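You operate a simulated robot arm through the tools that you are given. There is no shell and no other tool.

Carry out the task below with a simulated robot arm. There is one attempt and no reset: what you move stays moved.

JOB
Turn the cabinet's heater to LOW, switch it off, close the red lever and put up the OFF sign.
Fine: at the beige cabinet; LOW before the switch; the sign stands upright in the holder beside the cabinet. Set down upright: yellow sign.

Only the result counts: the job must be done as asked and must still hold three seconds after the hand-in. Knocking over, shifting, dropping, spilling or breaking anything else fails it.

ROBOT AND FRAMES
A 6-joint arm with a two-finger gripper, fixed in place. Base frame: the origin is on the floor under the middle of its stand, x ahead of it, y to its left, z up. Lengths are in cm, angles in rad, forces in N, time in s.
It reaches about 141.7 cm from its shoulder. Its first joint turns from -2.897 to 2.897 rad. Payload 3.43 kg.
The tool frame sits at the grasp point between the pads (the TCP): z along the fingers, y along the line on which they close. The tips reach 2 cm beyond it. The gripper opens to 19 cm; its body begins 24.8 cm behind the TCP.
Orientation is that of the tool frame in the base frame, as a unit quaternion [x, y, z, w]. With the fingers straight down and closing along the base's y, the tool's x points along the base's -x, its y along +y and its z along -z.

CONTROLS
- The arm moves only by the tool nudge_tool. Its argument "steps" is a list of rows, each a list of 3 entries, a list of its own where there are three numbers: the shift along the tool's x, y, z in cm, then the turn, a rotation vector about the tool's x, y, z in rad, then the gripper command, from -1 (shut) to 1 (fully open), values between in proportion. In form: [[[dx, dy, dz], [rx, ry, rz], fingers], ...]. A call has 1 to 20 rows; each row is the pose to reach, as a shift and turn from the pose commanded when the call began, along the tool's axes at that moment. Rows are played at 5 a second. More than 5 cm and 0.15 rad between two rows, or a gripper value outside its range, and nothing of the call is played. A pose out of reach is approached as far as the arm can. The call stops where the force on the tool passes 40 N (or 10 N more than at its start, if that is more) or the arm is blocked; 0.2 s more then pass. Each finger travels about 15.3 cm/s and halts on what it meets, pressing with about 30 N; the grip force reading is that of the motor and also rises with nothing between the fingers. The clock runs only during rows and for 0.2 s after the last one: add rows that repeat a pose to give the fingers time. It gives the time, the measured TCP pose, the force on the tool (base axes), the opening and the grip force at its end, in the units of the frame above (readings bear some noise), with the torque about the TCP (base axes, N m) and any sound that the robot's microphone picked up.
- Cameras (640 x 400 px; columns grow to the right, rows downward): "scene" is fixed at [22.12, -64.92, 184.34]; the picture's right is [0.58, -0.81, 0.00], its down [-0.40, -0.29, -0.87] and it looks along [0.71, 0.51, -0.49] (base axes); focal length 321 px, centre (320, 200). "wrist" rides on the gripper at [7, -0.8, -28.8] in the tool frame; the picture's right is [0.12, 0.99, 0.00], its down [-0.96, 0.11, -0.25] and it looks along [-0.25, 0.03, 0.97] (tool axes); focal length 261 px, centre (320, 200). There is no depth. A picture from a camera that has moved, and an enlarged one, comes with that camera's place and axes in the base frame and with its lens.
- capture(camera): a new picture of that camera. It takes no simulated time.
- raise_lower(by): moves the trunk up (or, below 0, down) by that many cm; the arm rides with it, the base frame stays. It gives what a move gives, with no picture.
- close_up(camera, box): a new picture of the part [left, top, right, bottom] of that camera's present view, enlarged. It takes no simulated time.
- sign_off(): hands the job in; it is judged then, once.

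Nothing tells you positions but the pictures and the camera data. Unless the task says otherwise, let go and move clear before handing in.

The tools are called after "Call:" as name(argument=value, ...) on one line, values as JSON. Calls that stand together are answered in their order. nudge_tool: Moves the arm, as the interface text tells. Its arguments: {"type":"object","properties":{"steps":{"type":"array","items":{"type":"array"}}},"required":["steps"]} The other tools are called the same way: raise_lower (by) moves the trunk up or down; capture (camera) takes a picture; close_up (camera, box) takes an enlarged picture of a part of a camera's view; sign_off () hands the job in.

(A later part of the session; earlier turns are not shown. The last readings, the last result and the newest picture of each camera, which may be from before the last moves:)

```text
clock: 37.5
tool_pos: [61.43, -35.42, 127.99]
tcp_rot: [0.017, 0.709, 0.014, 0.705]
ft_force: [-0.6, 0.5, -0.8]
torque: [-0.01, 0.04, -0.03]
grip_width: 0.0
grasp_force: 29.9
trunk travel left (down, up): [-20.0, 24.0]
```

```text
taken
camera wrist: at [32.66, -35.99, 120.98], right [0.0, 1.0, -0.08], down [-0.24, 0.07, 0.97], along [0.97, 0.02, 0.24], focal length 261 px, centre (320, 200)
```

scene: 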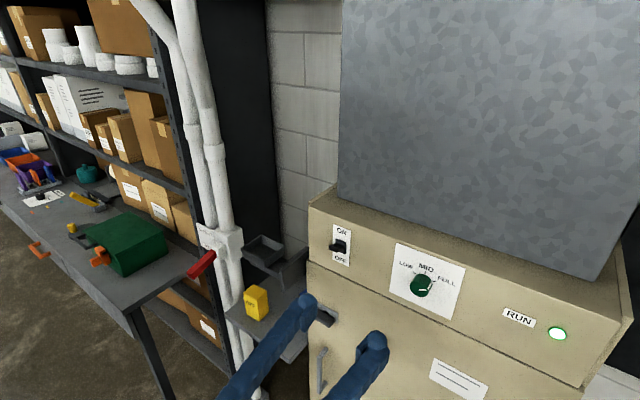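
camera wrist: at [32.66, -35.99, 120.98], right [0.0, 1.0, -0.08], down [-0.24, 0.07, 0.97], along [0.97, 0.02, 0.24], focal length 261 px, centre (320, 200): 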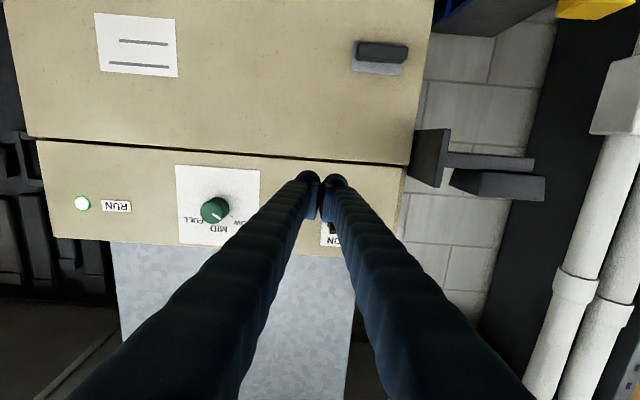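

Call:
nudge_tool(steps=[[[-2.57, 0.72, 0.5], [0, 0, 0], -1], [[-5.15, 1.43, 1.0], [0, 0, 0], -1], [[-7.72, 2.15, 1.5], [0, 0, 0], -1], [[-10.3, 2.86, 2.0], [0, 0, 0], -1], [[-12.87, 3.58, 2.51], [0, 0, 0], -1], [[-12.87, 3.58, 2.51], [0, 0, 0], -1], [[-12.87, 3.58, 2.51], [0, 0, 0], -1]])

Call:
capture(camera="wrist")

Call:
close_up(camera="wrist", box=[260, 80, 420, 180])

Call:
close_up(camera="scene", box=[270, 190, 430, 290])

```text
clock: 39.0
tool_pos: [63.99, -32.52, 141.01]
tcp_rot: [0.018, 0.709, 0.014, 0.705]
ft_force: [0.2, -0.2, 0.0]
torque: [-0.02, -0.01, 0.05]
grip_width: 0.01
grasp_force: 29.9
trunk travel left (down, up): [-20.0, 24.0]
```

```text
taken
camera wrist: at [35.28, -33.04, 134.03], right [0.0, 1.0, -0.07], down [-0.24, 0.07, 0.97], along [0.97, 0.02, 0.24], focal length 261 px, centre (320, 200)
```

wrist: 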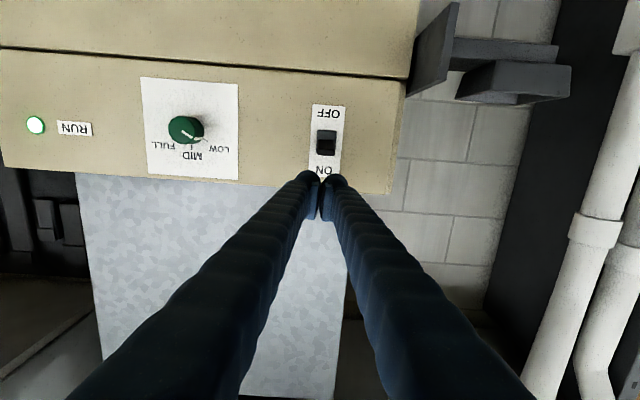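

```text
4.00 times, centred on (340, 130) of wrist
camera zoom: at [35.28, -33.04, 134.03], right [0.0, 1.0, -0.07], down [-0.24, 0.07, 0.97], along [0.97, 0.02, 0.24], focal length 1043 px, centre (240, 480)
```

zoom: 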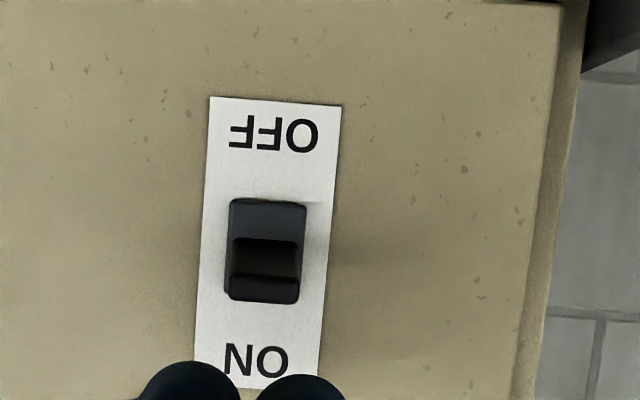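

```text
4.00 times, centred on (350, 240) of scene
camera zoom: at [22.12, -64.92, 184.34], right [0.58, -0.81, 0.0], down [-0.4, -0.29, -0.87], along [0.71, 0.51, -0.49], focal length 1283 px, centre (200, 40)
```

zoom: 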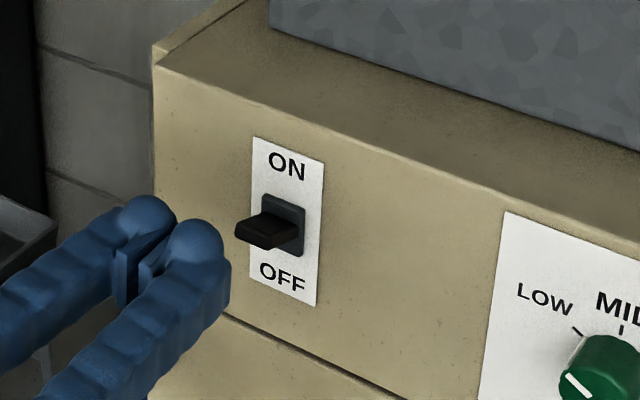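

The lever tip is at about (73, -32.1, 136.4), tilted up to ON, and the closed fingers are above it. I'll advance over it and then press down gently.

Call:
nudge_tool(steps=[[[0, 0.2, 3], [0, 0, 0], -1], [[0, 0.3, 6], [0, 0, 0], -1], [[0, 0.3, 8], [0, 0, 0], -1], [[0, 0.3, 9], [0, 0, 0], -1], [[0, 0.3, 9], [0, 0, 0], -1]])

Call:
close_up(camera="wrist", box=[240, 100, 400, 200])

Call:
close_up(camera="scene", box=[270, 190, 430, 290])

```text
clock: 40.2
tool_pos: [73.19, -32.09, 140.97]
tcp_rot: [0.017, 0.709, 0.014, 0.705]
ft_force: [0.8, -0.7, 0.0]
torque: [0.03, -0.02, -0.05]
grip_width: 0.0
grasp_force: 29.9
trunk travel left (down, up): [-20.0, 24.0]
```

```text
4.00 times, centred on (320, 150) of wrist
camera zoom: at [44.38, -32.56, 133.94], right [0.0, 1.0, -0.08], down [-0.24, 0.07, 0.97], along [0.97, 0.02, 0.24], focal length 1043 px, centre (320, 400)
```

zoom: 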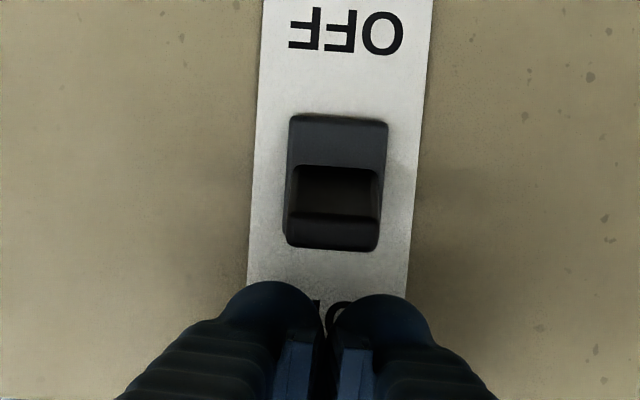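

```text
4.00 times, centred on (350, 240) of scene
camera zoom: at [22.12, -64.92, 184.34], right [0.58, -0.81, 0.0], down [-0.4, -0.29, -0.87], along [0.71, 0.51, -0.49], focal length 1283 px, centre (200, 40)
```

zoom: 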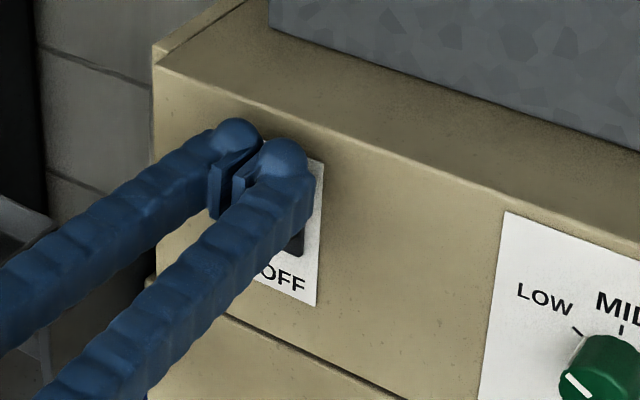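

The fingers are just above the lever and clear of the panel. Now I'll press down slowly.

Call:
nudge_tool(steps=[[[0.5, 0, 0], [0, 0, 0], -1], [[1.0, 0, 0], [0, 0, 0], -1], [[1.5, 0, 0], [0, 0, 0], -1], [[2.0, 0, 0], [0, 0, 0], -1], [[2.5, 0, 0], [0, 0, 0], -1], [[3.0, 0, 0], [0, 0, 0], -1], [[3.0, 0, 0], [0, 0, 0], -1]])

Call:
close_up(camera="wrist", box=[240, 100, 400, 200])

```text
clock: 41.9
tool_pos: [73.15, -31.96, 137.92]
tcp_rot: [0.017, 0.709, 0.014, 0.705]
ft_force: [-0.1, 0.4, 0.0]
torque: [-0.01, -0.02, 0.01]
grip_width: 0.0
grasp_force: 29.4
trunk travel left (down, up): [-20.0, 24.0]
```

```text
4.00 times, centred on (320, 150) of wrist
camera zoom: at [44.34, -32.59, 130.96], right [0.0, 1.0, -0.08], down [-0.24, 0.07, 0.97], along [0.97, 0.02, 0.24], focal length 1043 px, centre (320, 400)
```

zoom: 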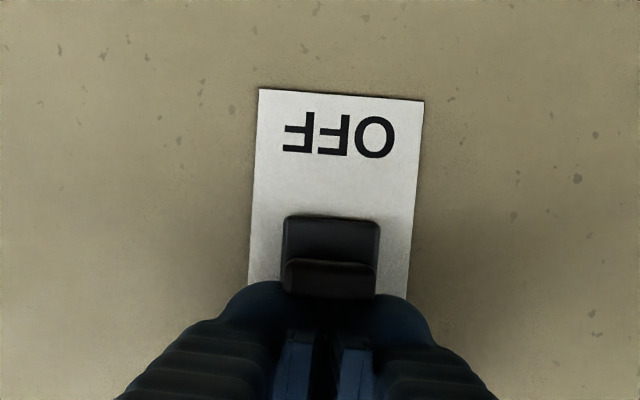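

Call:
nudge_tool(steps=[[[0.3, 0, 0], [0, 0, 0], -1], [[0.6, 0, 0], [0, 0, 0], -1], [[0.9, 0, 0], [0, 0, 0], -1], [[1.2, 0, 0], [0, 0, 0], -1], [[1.5, 0, 0], [0, 0, 0], -1], [[1.8, 0, 0], [0, 0, 0], -1], [[1.8, 0, 0], [0, 0, 0], -1]])

Call:
close_up(camera="wrist", box=[240, 100, 400, 200])

Call:
close_up(camera="scene", box=[270, 190, 430, 290])

```text
clock: 43.3
tool_pos: [72.99, -32.02, 137.13]
tcp_rot: [0.013, 0.704, 0.013, 0.71]
ft_force: [-4.7, 0.1, 11.8]
torque: [-0.2, 0.0, 0.09]
grip_width: 0.02
grasp_force: 30.2
trunk travel left (down, up): [-20.0, 24.0]
stopped in row 7: the force on the tool passed its limit at 42 N (the readings are from after the stop); the commanded pose is now the measured one
```

```text
4.00 times, centred on (320, 150) of wrist
camera zoom: at [44.33, -32.61, 129.7], right [0.0, 1.0, -0.08], down [-0.26, 0.08, 0.96], along [0.97, 0.02, 0.25], focal length 1043 px, centre (320, 400)
```

zoom: 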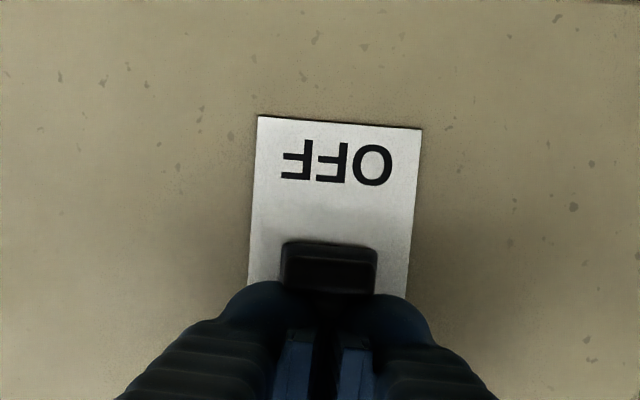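

```text
4.00 times, centred on (350, 240) of scene
camera zoom: at [22.12, -64.92, 184.34], right [0.58, -0.81, 0.0], down [-0.4, -0.29, -0.87], along [0.71, 0.51, -0.49], focal length 1283 px, centre (200, 40)
```

zoom: 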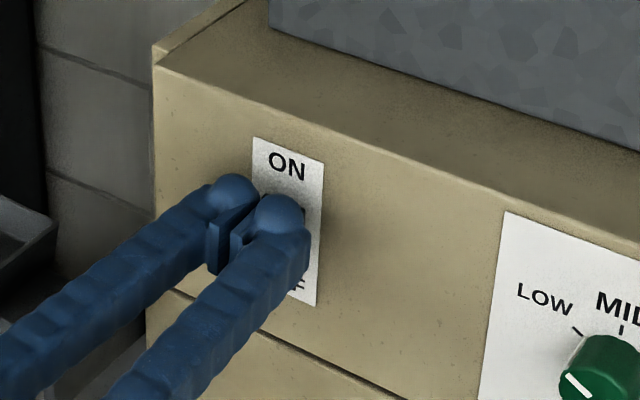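

Force rose sharply, so the lever has probably reached its stop. I'll lift off and check the lever and the RUN lamp.

Call:
nudge_tool(steps=[[[-1, 0, -0.3], [0, 0, 0], -1], [[-2.5, 0, -1], [0, 0, 0], -1], [[-4.5, 0, -4], [0, 0, 0], -1], [[-4.5, 0, -7], [0, 0, 0], -1], [[-4.5, 0, -7], [0, 0, 0], -1]])

Call:
close_up(camera="scene", box=[300, 200, 620, 400])

Call:
close_up(camera="wrist", box=[240, 80, 400, 180])

```text
clock: 44.5
tool_pos: [65.86, -32.37, 141.15]
tcp_rot: [0.015, 0.706, 0.013, 0.708]
ft_force: [-0.2, 0.1, -1.1]
torque: [0.03, -0.01, 0.07]
grip_width: 0.0
grasp_force: 30.0
trunk travel left (down, up): [-20.0, 24.0]
```

```text
2.00 times, centred on (460, 300) of scene
camera zoom: at [22.12, -64.92, 184.34], right [0.58, -0.81, 0.0], down [-0.4, -0.29, -0.87], along [0.71, 0.51, -0.49], focal length 641 px, centre (40, 0)
```

zoom: 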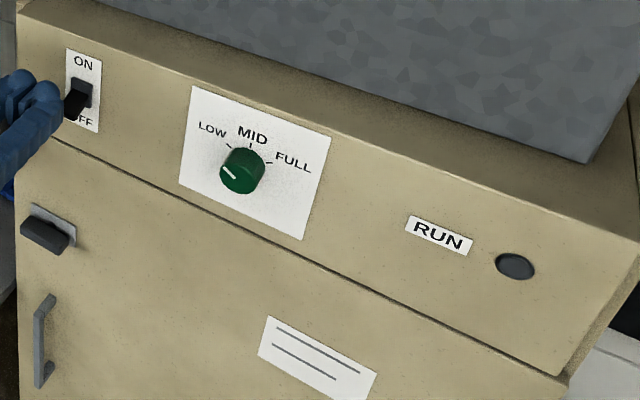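

```text
4.00 times, centred on (320, 130) of wrist
camera zoom: at [37.08, -32.96, 133.83], right [0.0, 1.0, -0.08], down [-0.25, 0.08, 0.96], along [0.97, 0.02, 0.25], focal length 1043 px, centre (320, 480)
```

zoom: 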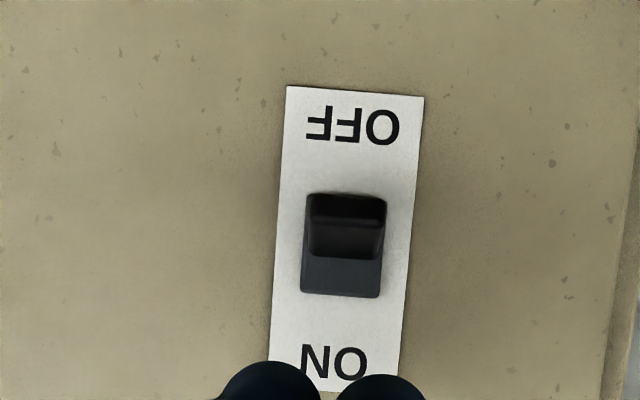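

The switch reads OFF and the RUN lamp has gone dark. Next is the red lever. I'll bring the tool back to vertical before crossing to the left side, which avoids the earlier wrist problem.

Call:
nudge_tool(steps=[[[-1, 0, -0.7], [0.002, 0.13, -0.003], -1], [[-2, 0.1, -1.4], [0.005, 0.262, -0.006], -1], [[-3, 0.1, -2.1], [0.007, 0.393, -0.008], -1], [[-4, 0.2, -2.8], [0.01, 0.524, -0.011], -1], [[-5, 0.2, -3.5], [0.012, 0.655, -0.014], -1], [[-6, 0.3, -4.2], [0.015, 0.787, -0.017], -1], [[-7, 0.3, -4.9], [0.017, 0.918, -0.019], -1], [[-8, 0.3, -5.6], [0.019, 1.049, -0.022], -1], [[-9, 0.4, -6.3], [0.022, 1.18, -0.025], -1], [[-10, 0.4, -7], [0.024, 1.311, -0.028], -1], [[-11, 0.4, -7.6], [0.027, 1.442, -0.03], -1], [[-12, 0.5, -8], [0.029, 1.573, -0.033], -1], [[-12, 0.5, -8], [0.029, 1.573, -0.033], -1]])

```text
clock: 47.3
tool_pos: [58.0, -31.99, 153.48]
tcp_rot: [0.002, 1.0, 0.0, 0.0]
ft_force: [-0.5, 0.6, -0.4]
torque: [-0.02, -0.12, 0.02]
grip_width: 0.0
grasp_force: 30.0
trunk travel left (down, up): [-20.0, 24.0]
```

Call:
nudge_tool(steps=[[[0.3, 4.5, 0], [0, 0, 0], -0.5], [[0.6, 9, 0], [0, 0, 0], 0], [[0.9, 13.5, 0], [0, 0, 0], 0], [[1.2, 18, 0], [0, 0, 0], 0], [[1.5, 22.5, 0], [0, 0, 0], 0], [[1.8, 27, 0], [0, 0, 0], 0], [[2, 31.5, 0], [0, 0, 0], 0], [[2, 36, 0], [0, 0, 0], 0], [[2, 40, 0], [0, 0, 0], 0], [[2, 40, 0], [0, 0, 0], 0]])

Call:
capture(camera="wrist")

Call:
capture(camera="scene")

```text
clock: 49.5
tool_pos: [55.86, 8.24, 153.83]
tcp_rot: [0.001, 1.0, 0.0, 0.001]
ft_force: [0.3, 0.6, 0.4]
torque: [-0.09, 0.02, -0.01]
grip_width: 9.51
grasp_force: 0.1
trunk travel left (down, up): [-20.0, 24.0]
```

```text
taken
camera wrist: at [48.79, 7.28, 182.44], right [-0.12, 0.99, 0.0], down [0.96, 0.11, 0.25], along [0.25, 0.03, -0.97], focal length 261 px, centre (320, 200)
```

wrist: 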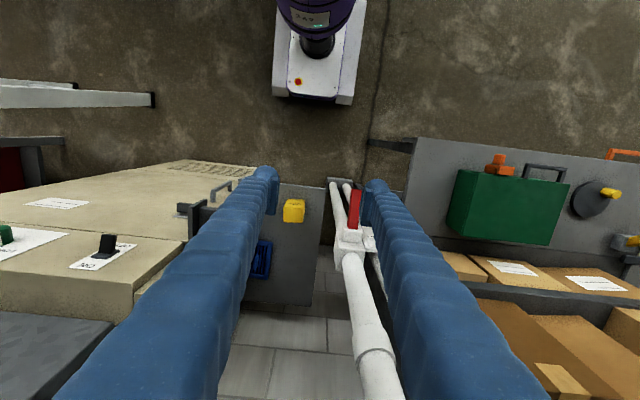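

```text
taken
```

scene: 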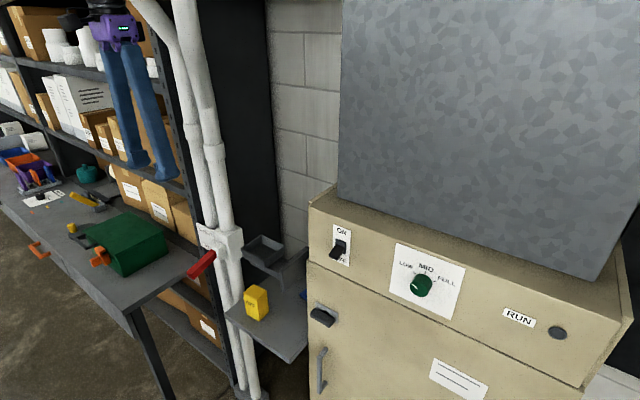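

Call:
nudge_tool(steps=[[[0, 4, 1], [0, 0, 0], 0], [[0, 8, 2], [0, 0, 0], 0], [[0, 12, 3], [0, 0, 0], 0], [[0, 12, 4], [0, -0.1, 0], 0], [[0, 12, 5], [0, -0.2, 0], 0], [[0, 12, 6], [0, -0.3, 0], 0], [[0, 12, 6], [0, -0.4, 0], 0], [[0, 12, 6], [0, -0.4, 0], 0]])

Call:
capture(camera="wrist")

```text
clock: 51.3
tool_pos: [56.0, 19.7, 147.34]
tcp_rot: [0.0, 0.98, 0.0, 0.199]
ft_force: [0.0, 0.0, -1.2]
torque: [0.04, 0.01, 0.05]
grip_width: 9.48
grasp_force: 0.1
trunk travel left (down, up): [-20.0, 24.0]
```

```text
taken
camera wrist: at [38.29, 18.91, 170.95], right [-0.11, 0.99, -0.05], down [0.79, 0.12, 0.6], along [0.61, 0.03, -0.8], focal length 261 px, centre (320, 200)
```

wrist: 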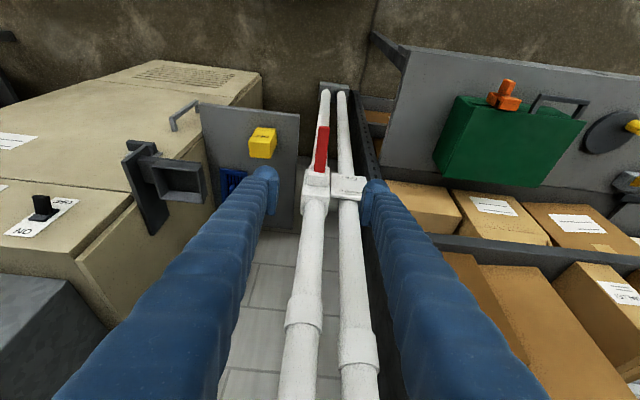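

Call:
nudge_tool(steps=[[[1.46, 0, 2.42], [0, -0.08, 0], 0], [[2.92, 0, 4.85], [0, -0.16, 0], 0], [[4.37, 0, 7.27], [0, -0.24, 0], 0], [[5.83, 0, 9.7], [0, -0.32, 0], 0], [[7.29, 0, 12.12], [0, -0.4, 0], 0], [[7.29, 0, 12.12], [0, -0.4, 0], 0], [[7.29, 0, 12.12], [0, -0.4, 0], 0]])

Call:
capture(camera="wrist")

```text
clock: 52.9
tool_pos: [54.03, 19.92, 133.3]
tcp_rot: [0.0, 0.921, 0.001, 0.391]
ft_force: [-0.3, 0.5, 0.5]
torque: [0.02, -0.02, 0.01]
grip_width: 9.52
grasp_force: 0.0
trunk travel left (down, up): [-20.0, 24.0]
```

```text
taken
camera wrist: at [28.57, 18.98, 147.96], right [-0.08, 0.99, -0.08], down [0.49, 0.11, 0.86], along [0.87, 0.03, -0.5], focal length 261 px, centre (320, 200)
```

wrist: 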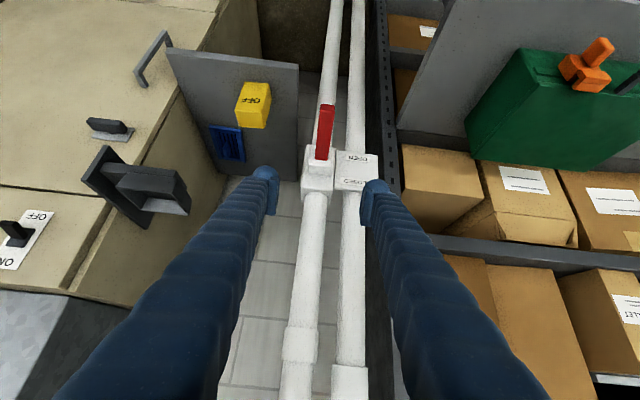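

Call:
close_up(camera="wrist", box=[270, 80, 430, 210])

Call:
close_up(camera="wrist", box=[80, 40, 320, 230])

Call:
close_up(camera="scene", box=[170, 210, 330, 320])

```text
3.08 times, centred on (350, 145) of wrist
camera zoom: at [28.57, 18.98, 147.96], right [-0.08, 0.99, -0.08], down [0.49, 0.11, 0.86], along [0.87, 0.03, -0.5], focal length 802 px, centre (228, 369)
```

zoom: 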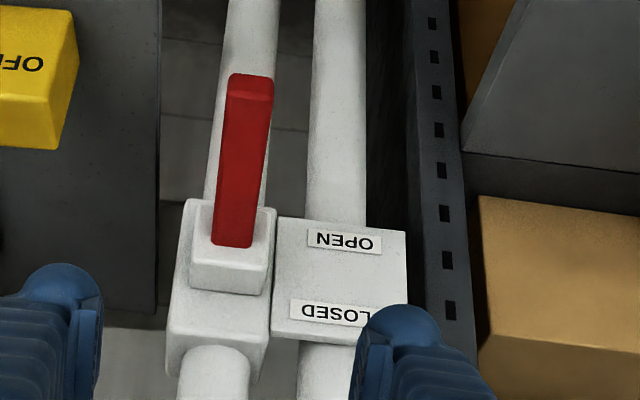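

```text
2.11 times, centred on (200, 135) of wrist
camera zoom: at [28.57, 18.98, 147.96], right [-0.08, 0.99, -0.08], down [0.49, 0.11, 0.86], along [0.87, 0.03, -0.5], focal length 549 px, centre (573, 337)
```

zoom: 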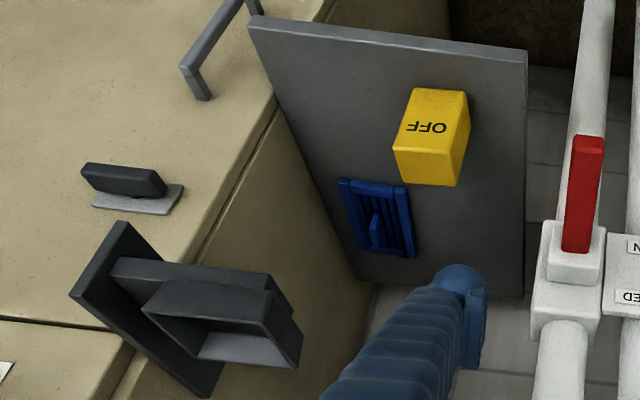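

```text
3.64 times, centred on (250, 265) of scene
camera zoom: at [22.12, -64.92, 184.34], right [0.58, -0.81, 0.0], down [-0.4, -0.29, -0.87], along [0.71, 0.51, -0.49], focal length 1166 px, centre (574, -36)
```

zoom: 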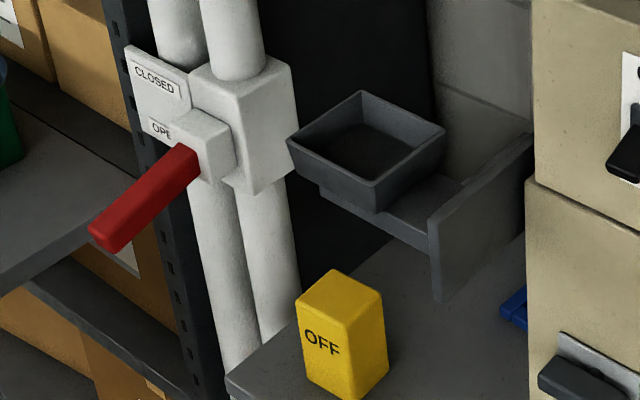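

The lever sticks out toward me and slopes slightly down, from its root near (74, 20, 111) to its tip near (63.5, 19.8, 107.6). OPEN is the lower label and CLOSED the upper, so it should swing upward. I'll approach the tip from the front, tilted 45°.

Call:
nudge_tool(steps=[[[1.92, 0, 3.6], [0, 0, 0], -0.3], [[3.84, 0, 7.2], [0, 0, 0], -0.3], [[5.75, 0, 10.8], [0, 0, 0], -0.3], [[7.67, 0, 14.4], [0, 0, 0], -0.3], [[9.59, -0.07, 17.97], [0, 0, 0], -0.3], [[9.59, -0.07, 17.97], [0, 0, 0], -0.3], [[9.59, -0.07, 17.97], [0, 0, 0], -0.3]])

Call:
capture(camera="wrist")

Call:
close_up(camera="scene", box=[150, 200, 310, 310])

```text
clock: 54.7
tool_pos: [62.28, 19.63, 123.82]
tcp_rot: [0.03, 0.891, 0.041, 0.452]
ft_force: [0.2, -0.3, 0.1]
torque: [0.0, -0.09, 0.0]
grip_width: 6.65
grasp_force: 0.1
trunk travel left (down, up): [-20.0, 24.0]
stopped in row 7: the arm was blocked; the commanded pose is now the measured one
```

```text
taken
camera wrist: at [34.91, 18.1, 134.86], right [-0.05, 1.0, 0.0], down [0.37, 0.02, 0.93], along [0.93, 0.05, -0.37], focal length 261 px, centre (320, 200)
```

wrist: 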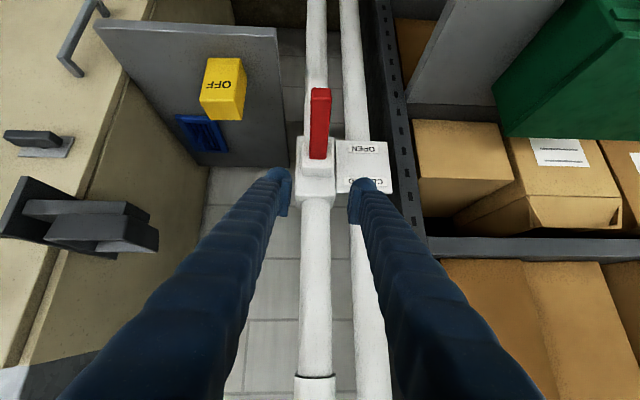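

```text
3.64 times, centred on (230, 255) of scene
camera zoom: at [22.12, -64.92, 184.34], right [0.58, -0.81, 0.0], down [-0.4, -0.29, -0.87], along [0.71, 0.51, -0.49], focal length 1166 px, centre (647, 0)
```

zoom: 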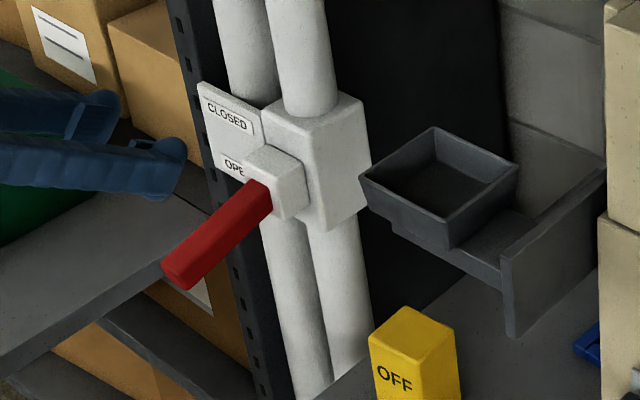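

The arm can't fold low enough at this trunk height. I'll back away from the lever, lower the trunk further and come in again.

Call:
nudge_tool(steps=[[[-0.07, 0.2, -2.85], [0.013, 0.035, -0.022], -0.3], [[-0.14, 0.42, -5.7], [0.026, 0.07, -0.044], -0.3], [[-0.2, 0.64, -8.5], [0.039, 0.105, -0.066], -0.3], [[-0.27, 0.85, -11.4], [0.052, 0.139, -0.087], -0.3], [[-0.27, 0.85, -11.4], [0.052, 0.139, -0.087], -0.3]])

```text
clock: 55.9
tool_pos: [53.28, 19.79, 129.59]
tcp_rot: [-0.005, 0.925, -0.006, 0.38]
ft_force: [0.5, -0.4, -0.1]
torque: [0.07, 0.03, 0.03]
grip_width: 6.65
grasp_force: 0.1
trunk travel left (down, up): [-20.0, 24.0]
```

Call:
raise_lower(by=-18)

Call:
capture(camera="wrist")

Call:
capture(camera="scene")

```text
clock: 57.9
tool_pos: [53.34, 19.98, 111.57]
tcp_rot: [-0.005, 0.925, -0.006, 0.38]
ft_force: [0.5, -0.5, 0.1]
torque: [0.01, -0.02, -0.02]
grip_width: 6.64
grasp_force: 0.1
trunk travel left (down, up): [-2.0, 42.0]
```

```text
taken
camera wrist: at [28.09, 19.16, 126.97], right [-0.09, 0.99, -0.1], down [0.51, 0.13, 0.85], along [0.86, 0.03, -0.52], focal length 261 px, centre (320, 200)
```

wrist: 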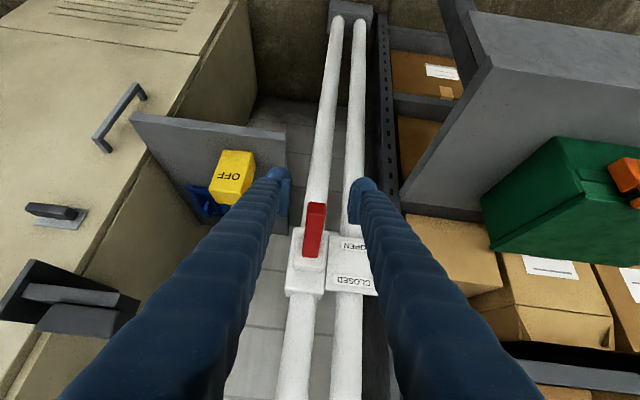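

```text
taken
```

scene: 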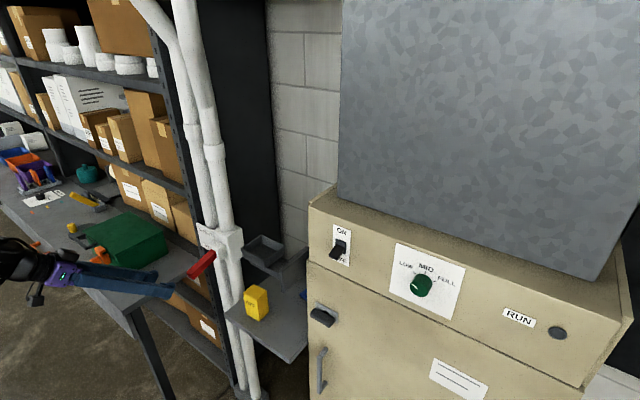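

Call:
close_up(camera="wrist", box=[270, 190, 400, 300])

Call:
close_up(camera="scene", box=[170, 220, 266, 286])

```text
3.64 times, centred on (335, 245) of wrist
camera zoom: at [28.09, 19.16, 126.97], right [-0.09, 0.99, -0.1], down [0.51, 0.13, 0.85], along [0.86, 0.03, -0.52], focal length 948 px, centre (266, 36)
```

zoom: 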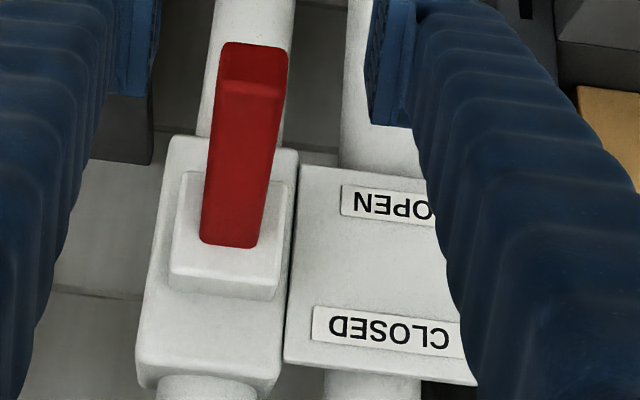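

```text
6.06 times, centred on (218, 253) of scene
camera zoom: at [22.12, -64.92, 184.34], right [0.58, -0.81, 0.0], down [-0.4, -0.29, -0.87], along [0.71, 0.51, -0.49], focal length 1944 px, centre (938, -121)
```

zoom: 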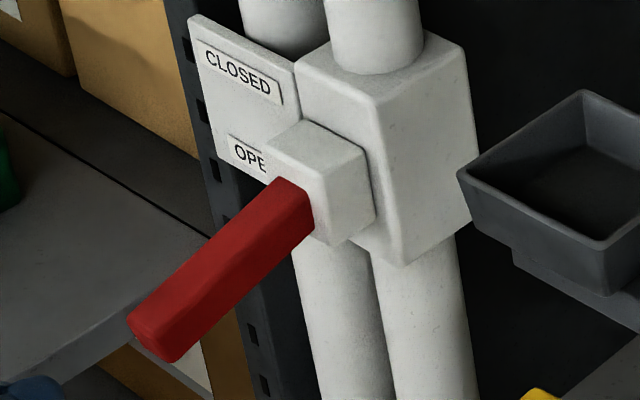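

The lever tip centre is at about (63.6, 19.9, 107.3), sloping 16° below horizontal, and its pivot is near (75.5, 20, 111). I'll line up and slide the fingers down either side of the tip.

Call:
nudge_tool(steps=[[[-2.1, 0, 1.1], [0, 0, 0], -0.3], [[-4.2, -0.05, 2.2], [0, 0, 0], -0.3], [[-6.35, -0.1, 3.32], [0, 0, 0], -0.3], [[-6.35, -0.1, 3.32], [0, 0, 0], -0.3]])

Call:
capture(camera="wrist")

```text
clock: 58.9
tool_pos: [60.2, 20.16, 113.76]
tcp_rot: [-0.005, 0.925, -0.006, 0.38]
ft_force: [0.2, -0.7, 0.5]
torque: [0.0, 0.02, -0.02]
grip_width: 6.64
grasp_force: 0.0
trunk travel left (down, up): [-2.0, 42.0]
```

```text
taken
camera wrist: at [34.94, 19.19, 129.25], right [-0.09, 0.99, -0.1], down [0.51, 0.13, 0.85], along [0.86, 0.03, -0.52], focal length 261 px, centre (320, 200)
```

wrist: 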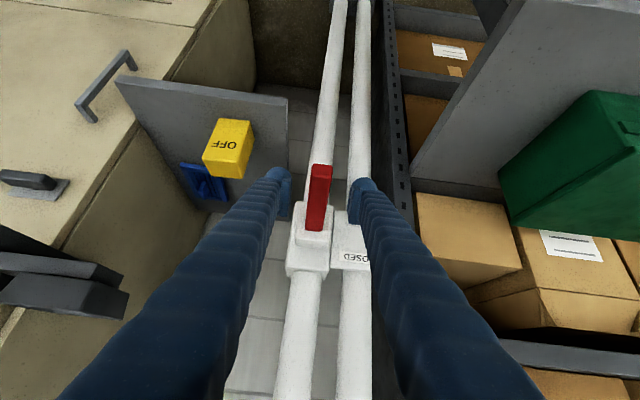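

Call:
nudge_tool(steps=[[[0, 0, 2], [0, 0, 0], -0.3], [[0, 0, 4], [0, 0, 0], -0.3], [[0, 0, 6], [0, 0, 0], -0.3], [[0, 0, 7.5], [0, 0, 0], -0.3], [[0, 0, 7.5], [0, 0, 0], -0.3]])

Call:
close_up(camera="wrist", box=[240, 140, 400, 250])

Call:
close_up(camera="scene", box=[130, 210, 270, 306])

```text
clock: 60.1
tool_pos: [65.37, 19.83, 109.06]
tcp_rot: [-0.005, 0.924, -0.004, 0.384]
ft_force: [0.3, -0.2, -0.5]
torque: [-0.02, 0.02, 0.01]
grip_width: 6.66
grasp_force: 0.1
trunk travel left (down, up): [-2.0, 42.0]
```

```text
3.64 times, centred on (320, 195) of wrist
camera zoom: at [40.04, 18.93, 124.26], right [-0.09, 0.99, -0.09], down [0.5, 0.13, 0.85], along [0.86, 0.03, -0.51], focal length 948 px, centre (320, 218)
```

zoom: 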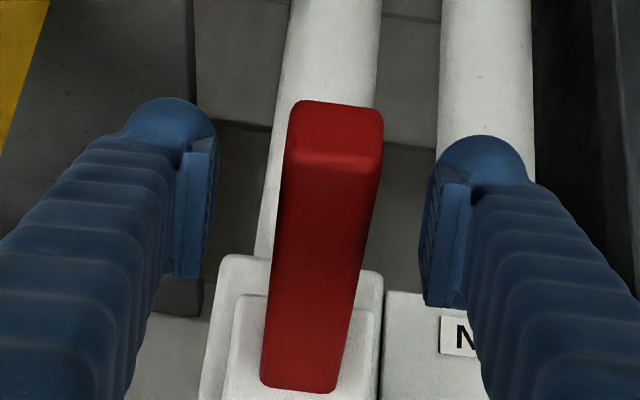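

```text
4.17 times, centred on (200, 258) of scene
camera zoom: at [22.12, -64.92, 184.34], right [0.58, -0.81, 0.0], down [-0.4, -0.29, -0.87], along [0.71, 0.51, -0.49], focal length 1336 px, centre (820, -42)
```

zoom: 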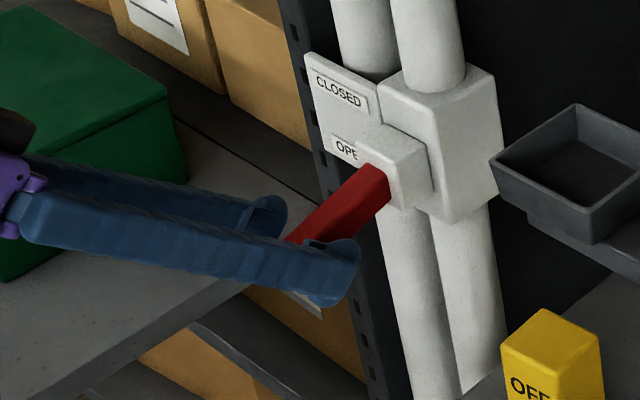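

Call:
nudge_tool(steps=[[[0, 0, 0.5], [0, 0, 0], -0.3], [[0, 0, 1.0], [0, 0, 0], -0.3], [[0, 0, 1.0], [0, 0, 0], -0.7], [[0, 0, 1.0], [0, 0, 0], -1], [[0, 0, 1.0], [0, 0, 0], -1], [[0, 0, 1.0], [0, 0, 0], -1]])

Call:
close_up(camera="wrist", box=[240, 140, 400, 250])

```text
clock: 61.5
tool_pos: [66.2, 20.0, 108.28]
tcp_rot: [-0.004, 0.924, -0.005, 0.383]
ft_force: [9.3, 11.1, 2.9]
torque: [0.59, -0.26, -0.43]
grip_width: 2.89
grasp_force: 45.4
trunk travel left (down, up): [-2.0, 42.0]
```

```text
3.64 times, centred on (320, 195) of wrist
camera zoom: at [40.88, 19.07, 123.45], right [-0.09, 0.99, -0.1], down [0.5, 0.13, 0.85], along [0.86, 0.03, -0.51], focal length 948 px, centre (320, 218)
```

zoom: 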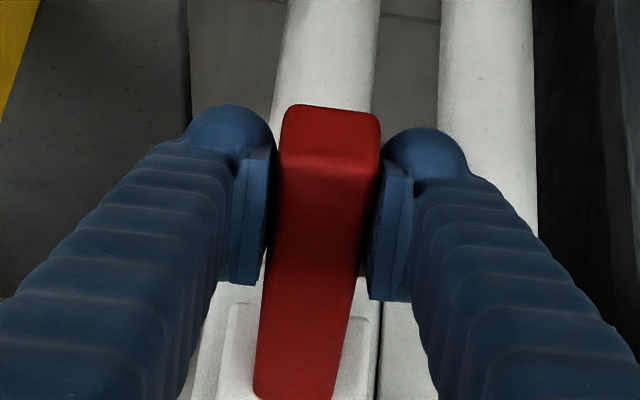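

The lever is gripped at 2.9 cm wide. Now I'll swing it up along an arc about the pivot in small steps, watching the force.

Call:
nudge_tool(steps=[[[-0.36, 0, -0.59], [0, 0.07, 0], -1], [[-0.76, 0, -1.15], [0, 0.14, 0], -1], [[-1.18, 0, -1.69], [0, 0.21, 0], -1], [[-1.66, 0, -2.19], [0, 0.28, 0], -1], [[-2.16, 0, -2.67], [0, 0.35, 0], -1], [[-2.16, 0, -2.67], [0, 0.35, 0], -1]])

Call:
close_up(camera="wrist", box=[240, 140, 400, 250])

Call:
close_up(camera="scene", box=[130, 210, 270, 306])

```text
clock: 62.9
tool_pos: [65.87, 19.89, 110.91]
tcp_rot: [-0.004, 0.977, -0.006, 0.212]
ft_force: [1.7, 20.8, 1.1]
torque: [0.56, -0.22, -0.38]
grip_width: 2.87
grasp_force: 44.9
trunk travel left (down, up): [-2.0, 42.0]
```

```text
3.64 times, centred on (320, 195) of wrist
camera zoom: at [47.51, 19.29, 134.1], right [-0.11, 0.99, -0.06], down [0.77, 0.13, 0.62], along [0.63, 0.02, -0.78], focal length 948 px, centre (320, 218)
```

zoom: 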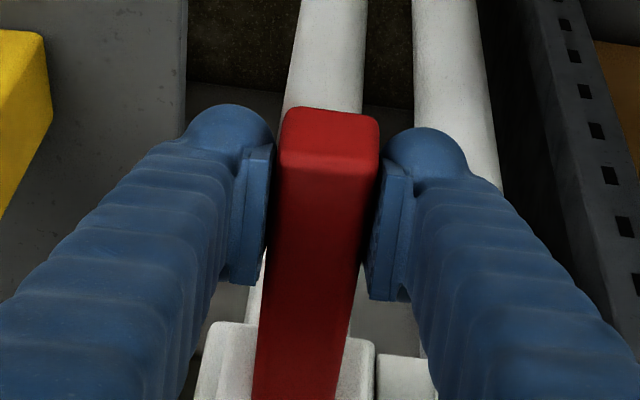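

```text
4.17 times, centred on (200, 258) of scene
camera zoom: at [22.12, -64.92, 184.34], right [0.58, -0.81, 0.0], down [-0.4, -0.29, -0.87], along [0.71, 0.51, -0.49], focal length 1336 px, centre (820, -42)
```

zoom: 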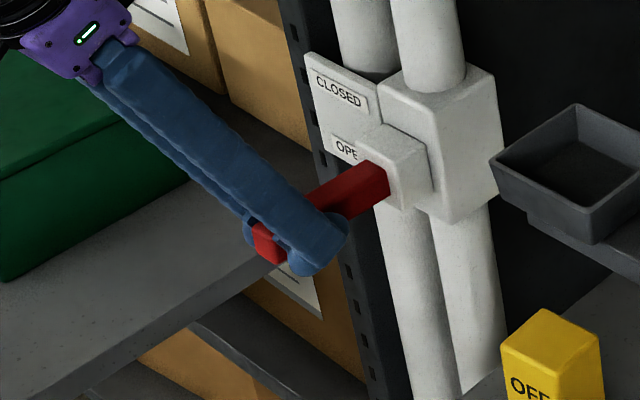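

The lever is swinging up, now about 5° above horizontal, with a modest sideways load. I'll continue the arc and ease the tool slightly to +y.

Call:
nudge_tool(steps=[[[-0.55, 0.1, -0.88], [0, 0.07, 0], -1], [[-1.19, 0.15, -1.7], [0, 0.14, 0], -1], [[-1.91, 0.15, -2.43], [0, 0.21, 0], -1], [[-2.7, 0.15, -3.1], [0, 0.28, 0], -1], [[-3.55, 0.15, -3.67], [0, 0.35, 0], -1], [[-4.47, 0.15, -4.16], [0, 0.42, 0], -1], [[-4.47, 0.15, -4.16], [0, 0.42, 0], -1]])

Call:
close_up(camera="wrist", box=[240, 140, 400, 250])

Call:
close_up(camera="scene", box=[130, 190, 270, 286])

```text
clock: 64.5
tool_pos: [68.05, 20.02, 116.64]
tcp_rot: [-0.002, 1.0, -0.007, 0.005]
ft_force: [-19.7, -6.1, -3.4]
torque: [0.05, 1.41, -0.32]
grip_width: 2.9
grasp_force: 44.6
trunk travel left (down, up): [-2.0, 42.0]
```

```text
3.64 times, centred on (320, 195) of wrist
camera zoom: at [60.77, 19.47, 145.35], right [-0.12, 0.99, -0.02], down [0.96, 0.12, 0.25], along [0.25, 0.02, -0.97], focal length 948 px, centre (320, 218)
```

zoom: 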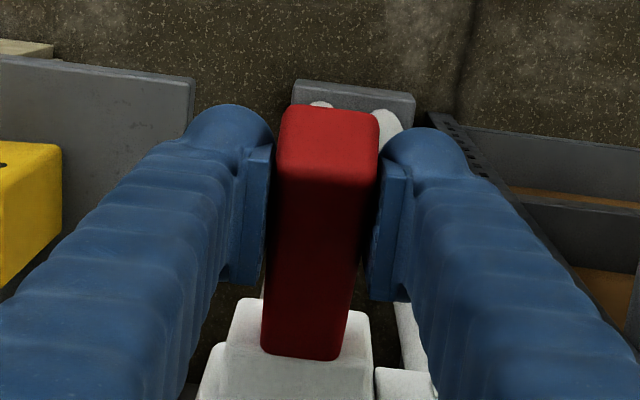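

```text
4.17 times, centred on (200, 238) of scene
camera zoom: at [22.12, -64.92, 184.34], right [0.58, -0.81, 0.0], down [-0.4, -0.29, -0.87], along [0.71, 0.51, -0.49], focal length 1336 px, centre (820, 42)
```

zoom: 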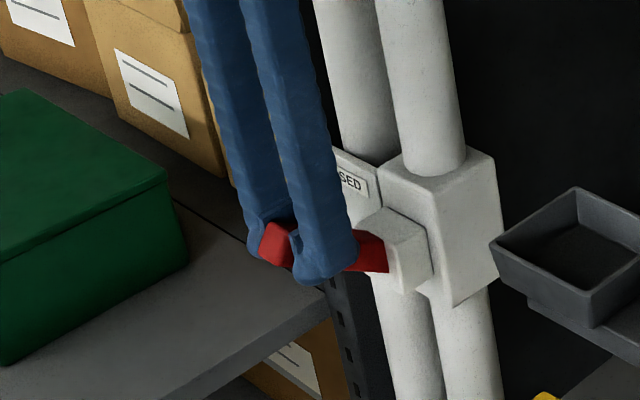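

The lever is now about 35-40° up with some resistance. I'll continue in small increments to find whether this is its stop.

Call:
nudge_tool(steps=[[[-0.4, 0, -0.32], [0, 0, 0], -1], [[-0.83, 0, -0.63], [0, 0, 0], -1], [[-1.2, 0, -0.97], [0, 0, 0], -1], [[-1.6, 0, -1.29], [0, 0, 0], -1], [[-1.6, 0, -1.29], [0, 0, 0], -1]])

Call:
close_up(camera="scene", box=[130, 190, 270, 286])

Call:
close_up(camera="wrist", box=[240, 140, 400, 250])

```text
clock: 65.7
tool_pos: [69.34, 19.95, 117.84]
tcp_rot: [-0.002, 1.0, -0.009, 0.001]
ft_force: [-11.9, -5.1, -1.3]
torque: [-0.15, -0.36, -0.28]
grip_width: 2.89
grasp_force: 45.3
trunk travel left (down, up): [-2.0, 42.0]
stopped in row 5: the force on the tool passed its limit at 40 N (the readings are from after the stop); the commanded pose is now the measured one
```

```text
4.17 times, centred on (200, 238) of scene
camera zoom: at [22.12, -64.92, 184.34], right [0.58, -0.81, 0.0], down [-0.4, -0.29, -0.87], along [0.71, 0.51, -0.49], focal length 1336 px, centre (820, 42)
```

zoom: 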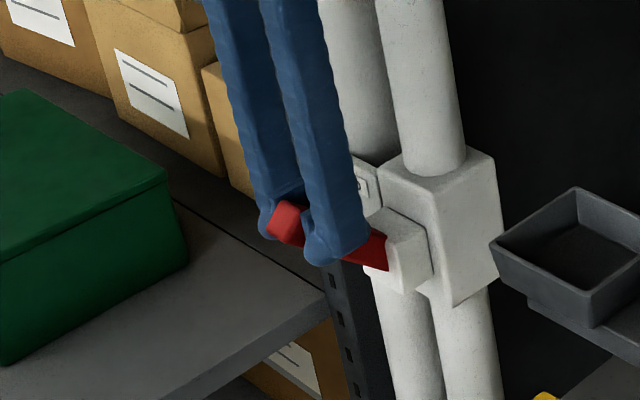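

```text
3.64 times, centred on (320, 195) of wrist
camera zoom: at [62.27, 19.55, 146.53], right [-0.12, 0.99, -0.02], down [0.96, 0.12, 0.25], along [0.25, 0.01, -0.97], focal length 948 px, centre (320, 218)
```

zoom: 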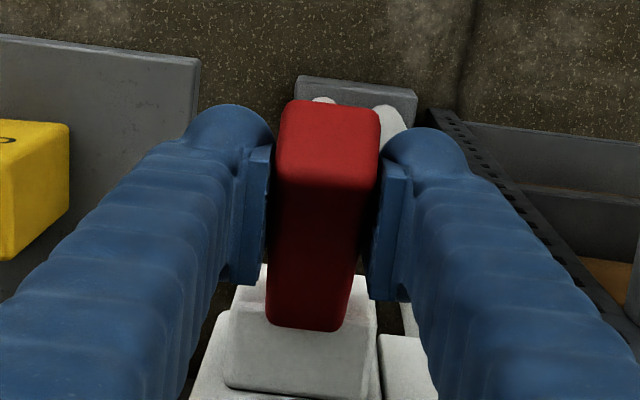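

Fitting the measured positions puts the pivot at (75.0, 110.7) with radius 9.1, and the lever at about 52°. It hasn't clearly hit a stop. I'll continue on the corrected arc and tilt the hand back from the pipes.

Call:
nudge_tool(steps=[[[-0.42, 0, -0.3], [0, -0.06, 0], -1], [[-0.83, 0, -0.59], [0, -0.12, 0], -1], [[-1.25, 0, -0.85], [0, -0.18, 0], -1], [[-1.66, 0, -1.06], [0, -0.24, 0], -1], [[-1.66, 0, -1.06], [0, -0.24, 0], -1]])

Call:
close_up(camera="scene", box=[130, 190, 270, 286])

Call:
capture(camera="wrist")

```text
clock: 66.2
tool_pos: [69.72, 19.94, 118.11]
tcp_rot: [-0.001, 0.999, -0.01, 0.043]
ft_force: [-9.4, -3.1, -3.5]
torque: [-0.06, -0.38, -0.3]
grip_width: 2.88
grasp_force: 44.8
trunk travel left (down, up): [-2.0, 42.0]
stopped in row 2: the force on the tool passed its limit at 48 N (the readings are from after the stop); the commanded pose is now the measured one
```

```text
4.17 times, centred on (200, 238) of scene
camera zoom: at [22.12, -64.92, 184.34], right [0.58, -0.81, 0.0], down [-0.4, -0.29, -0.87], along [0.71, 0.51, -0.49], focal length 1336 px, centre (820, 42)
```

zoom: 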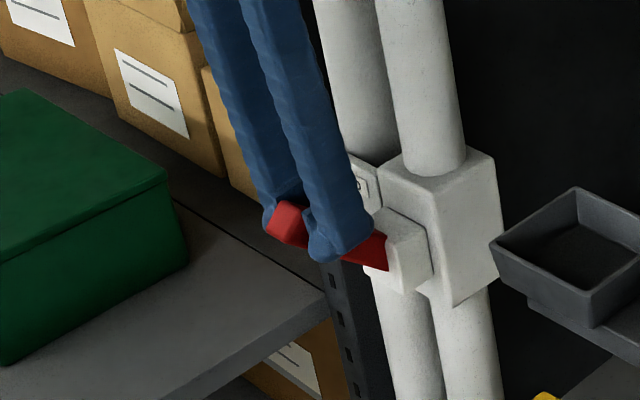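

```text
taken
camera wrist: at [60.27, 19.63, 146.05], right [-0.12, 0.99, -0.03], down [0.94, 0.12, 0.33], along [0.33, 0.01, -0.94], focal length 261 px, centre (320, 200)
```

wrist: 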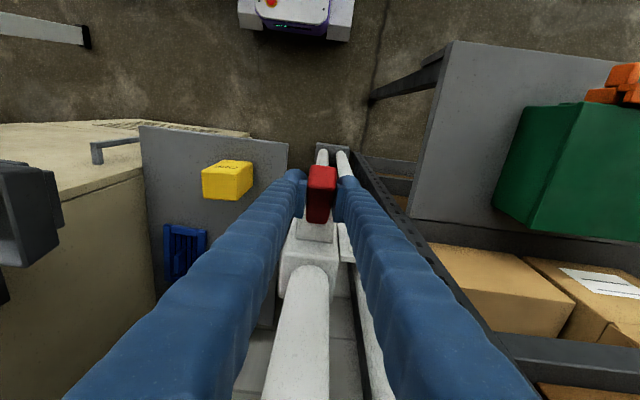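

Resistance rises steeply here at about 54°, roughly 70° from OPEN, which suggests the closed stop. I'll release, back off and see whether it holds.

Call:
nudge_tool(steps=[[[0, 0, 0], [0, 0, 0], -0.6], [[0, 0, 0], [0, 0, 0], -0.3], [[0.5, 0, -2], [0, 0, 0], -0.3], [[2, 0, -5], [0, 0, 0], -0.3], [[5, 0, -8], [0, 0, 0], -0.3], [[9, 0, -9], [0, 0, 0], -0.3], [[9, 0, -9], [0, 0, 0], -0.3]])

Call:
close_up(camera="scene", box=[170, 200, 266, 266])

Call:
capture(camera="wrist")

```text
clock: 67.8
tool_pos: [60.24, 20.24, 125.95]
tcp_rot: [-0.002, 0.999, -0.011, 0.043]
ft_force: [0.1, -0.4, 0.4]
torque: [0.0, -0.05, -0.04]
grip_width: 6.66
grasp_force: 0.0
trunk travel left (down, up): [-2.0, 42.0]
```

```text
6.06 times, centred on (218, 233) of scene
camera zoom: at [22.12, -64.92, 184.34], right [0.58, -0.81, 0.0], down [-0.4, -0.29, -0.87], along [0.71, 0.51, -0.49], focal length 1944 px, centre (938, 0)
```

zoom: 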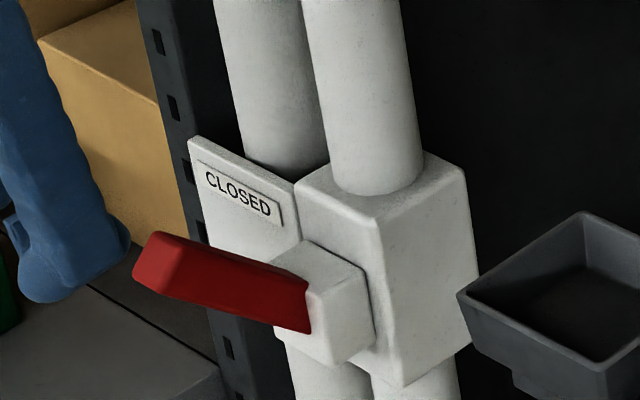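

```text
taken
camera wrist: at [50.75, 19.83, 154.03], right [-0.12, 0.99, -0.03], down [0.94, 0.13, 0.33], along [0.33, 0.01, -0.94], focal length 261 px, centre (320, 200)
```

wrist: 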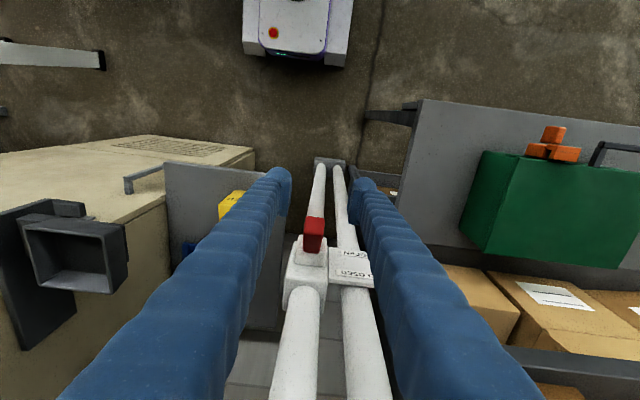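

The lever stays up near 54°. To be sure it's fully closed, I'll nudge it once more with closed fingertips from its front side.

Call:
nudge_tool(steps=[[[0.04, 0, 1.47], [-0.002, -0.107, 0.002], -1], [[0.08, 0, 2.95], [-0.004, -0.214, 0.003], -1], [[0.13, 0, 4.42], [-0.006, -0.321, 0.005], -1], [[0.17, 0, 5.9], [-0.008, -0.428, 0.007], -1], [[0.21, 0, 7.37], [-0.01, -0.536, 0.008], -1], [[0.25, 0, 8.85], [-0.012, -0.643, 0.01], -1], [[0.3, 0, 10.3], [-0.014, -0.75, 0.012], -1], [[0.34, 0, 11.8], [-0.016, -0.857, 0.013], -1], [[0.38, 0.05, 13.27], [-0.018, -0.964, 0.015], -1], [[0.38, 0.05, 13.27], [-0.018, -0.964, 0.015], -1]])

Call:
capture(camera="wrist")

Call:
close_up(camera="scene", box=[130, 190, 270, 286])

```text
clock: 70.0
tool_pos: [60.96, 19.99, 112.85]
tcp_rot: [0.0, 0.865, 0.001, 0.502]
ft_force: [0.2, 0.9, 1.5]
torque: [-0.05, 0.01, -0.04]
grip_width: 0.0
grasp_force: 29.7
trunk travel left (down, up): [-2.0, 42.0]
```

```text
taken
camera wrist: at [32.51, 18.99, 120.9], right [-0.06, 0.99, -0.1], down [0.26, 0.11, 0.96], along [0.96, 0.03, -0.27], focal length 261 px, centre (320, 200)
```

wrist: 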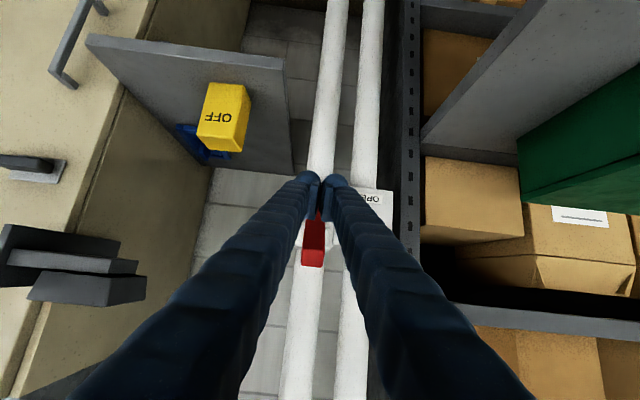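

```text
4.17 times, centred on (200, 238) of scene
camera zoom: at [22.12, -64.92, 184.34], right [0.58, -0.81, 0.0], down [-0.4, -0.29, -0.87], along [0.71, 0.51, -0.49], focal length 1336 px, centre (820, 42)
```

zoom: 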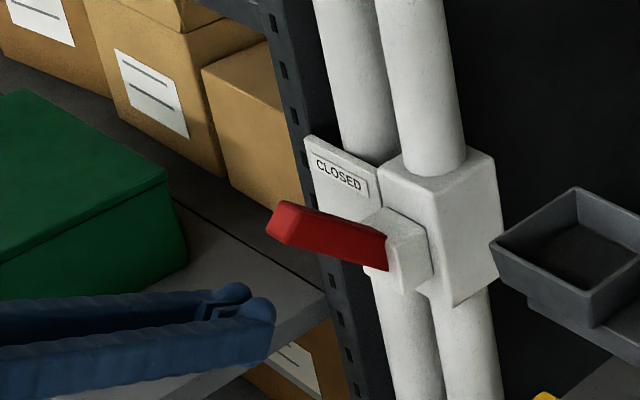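

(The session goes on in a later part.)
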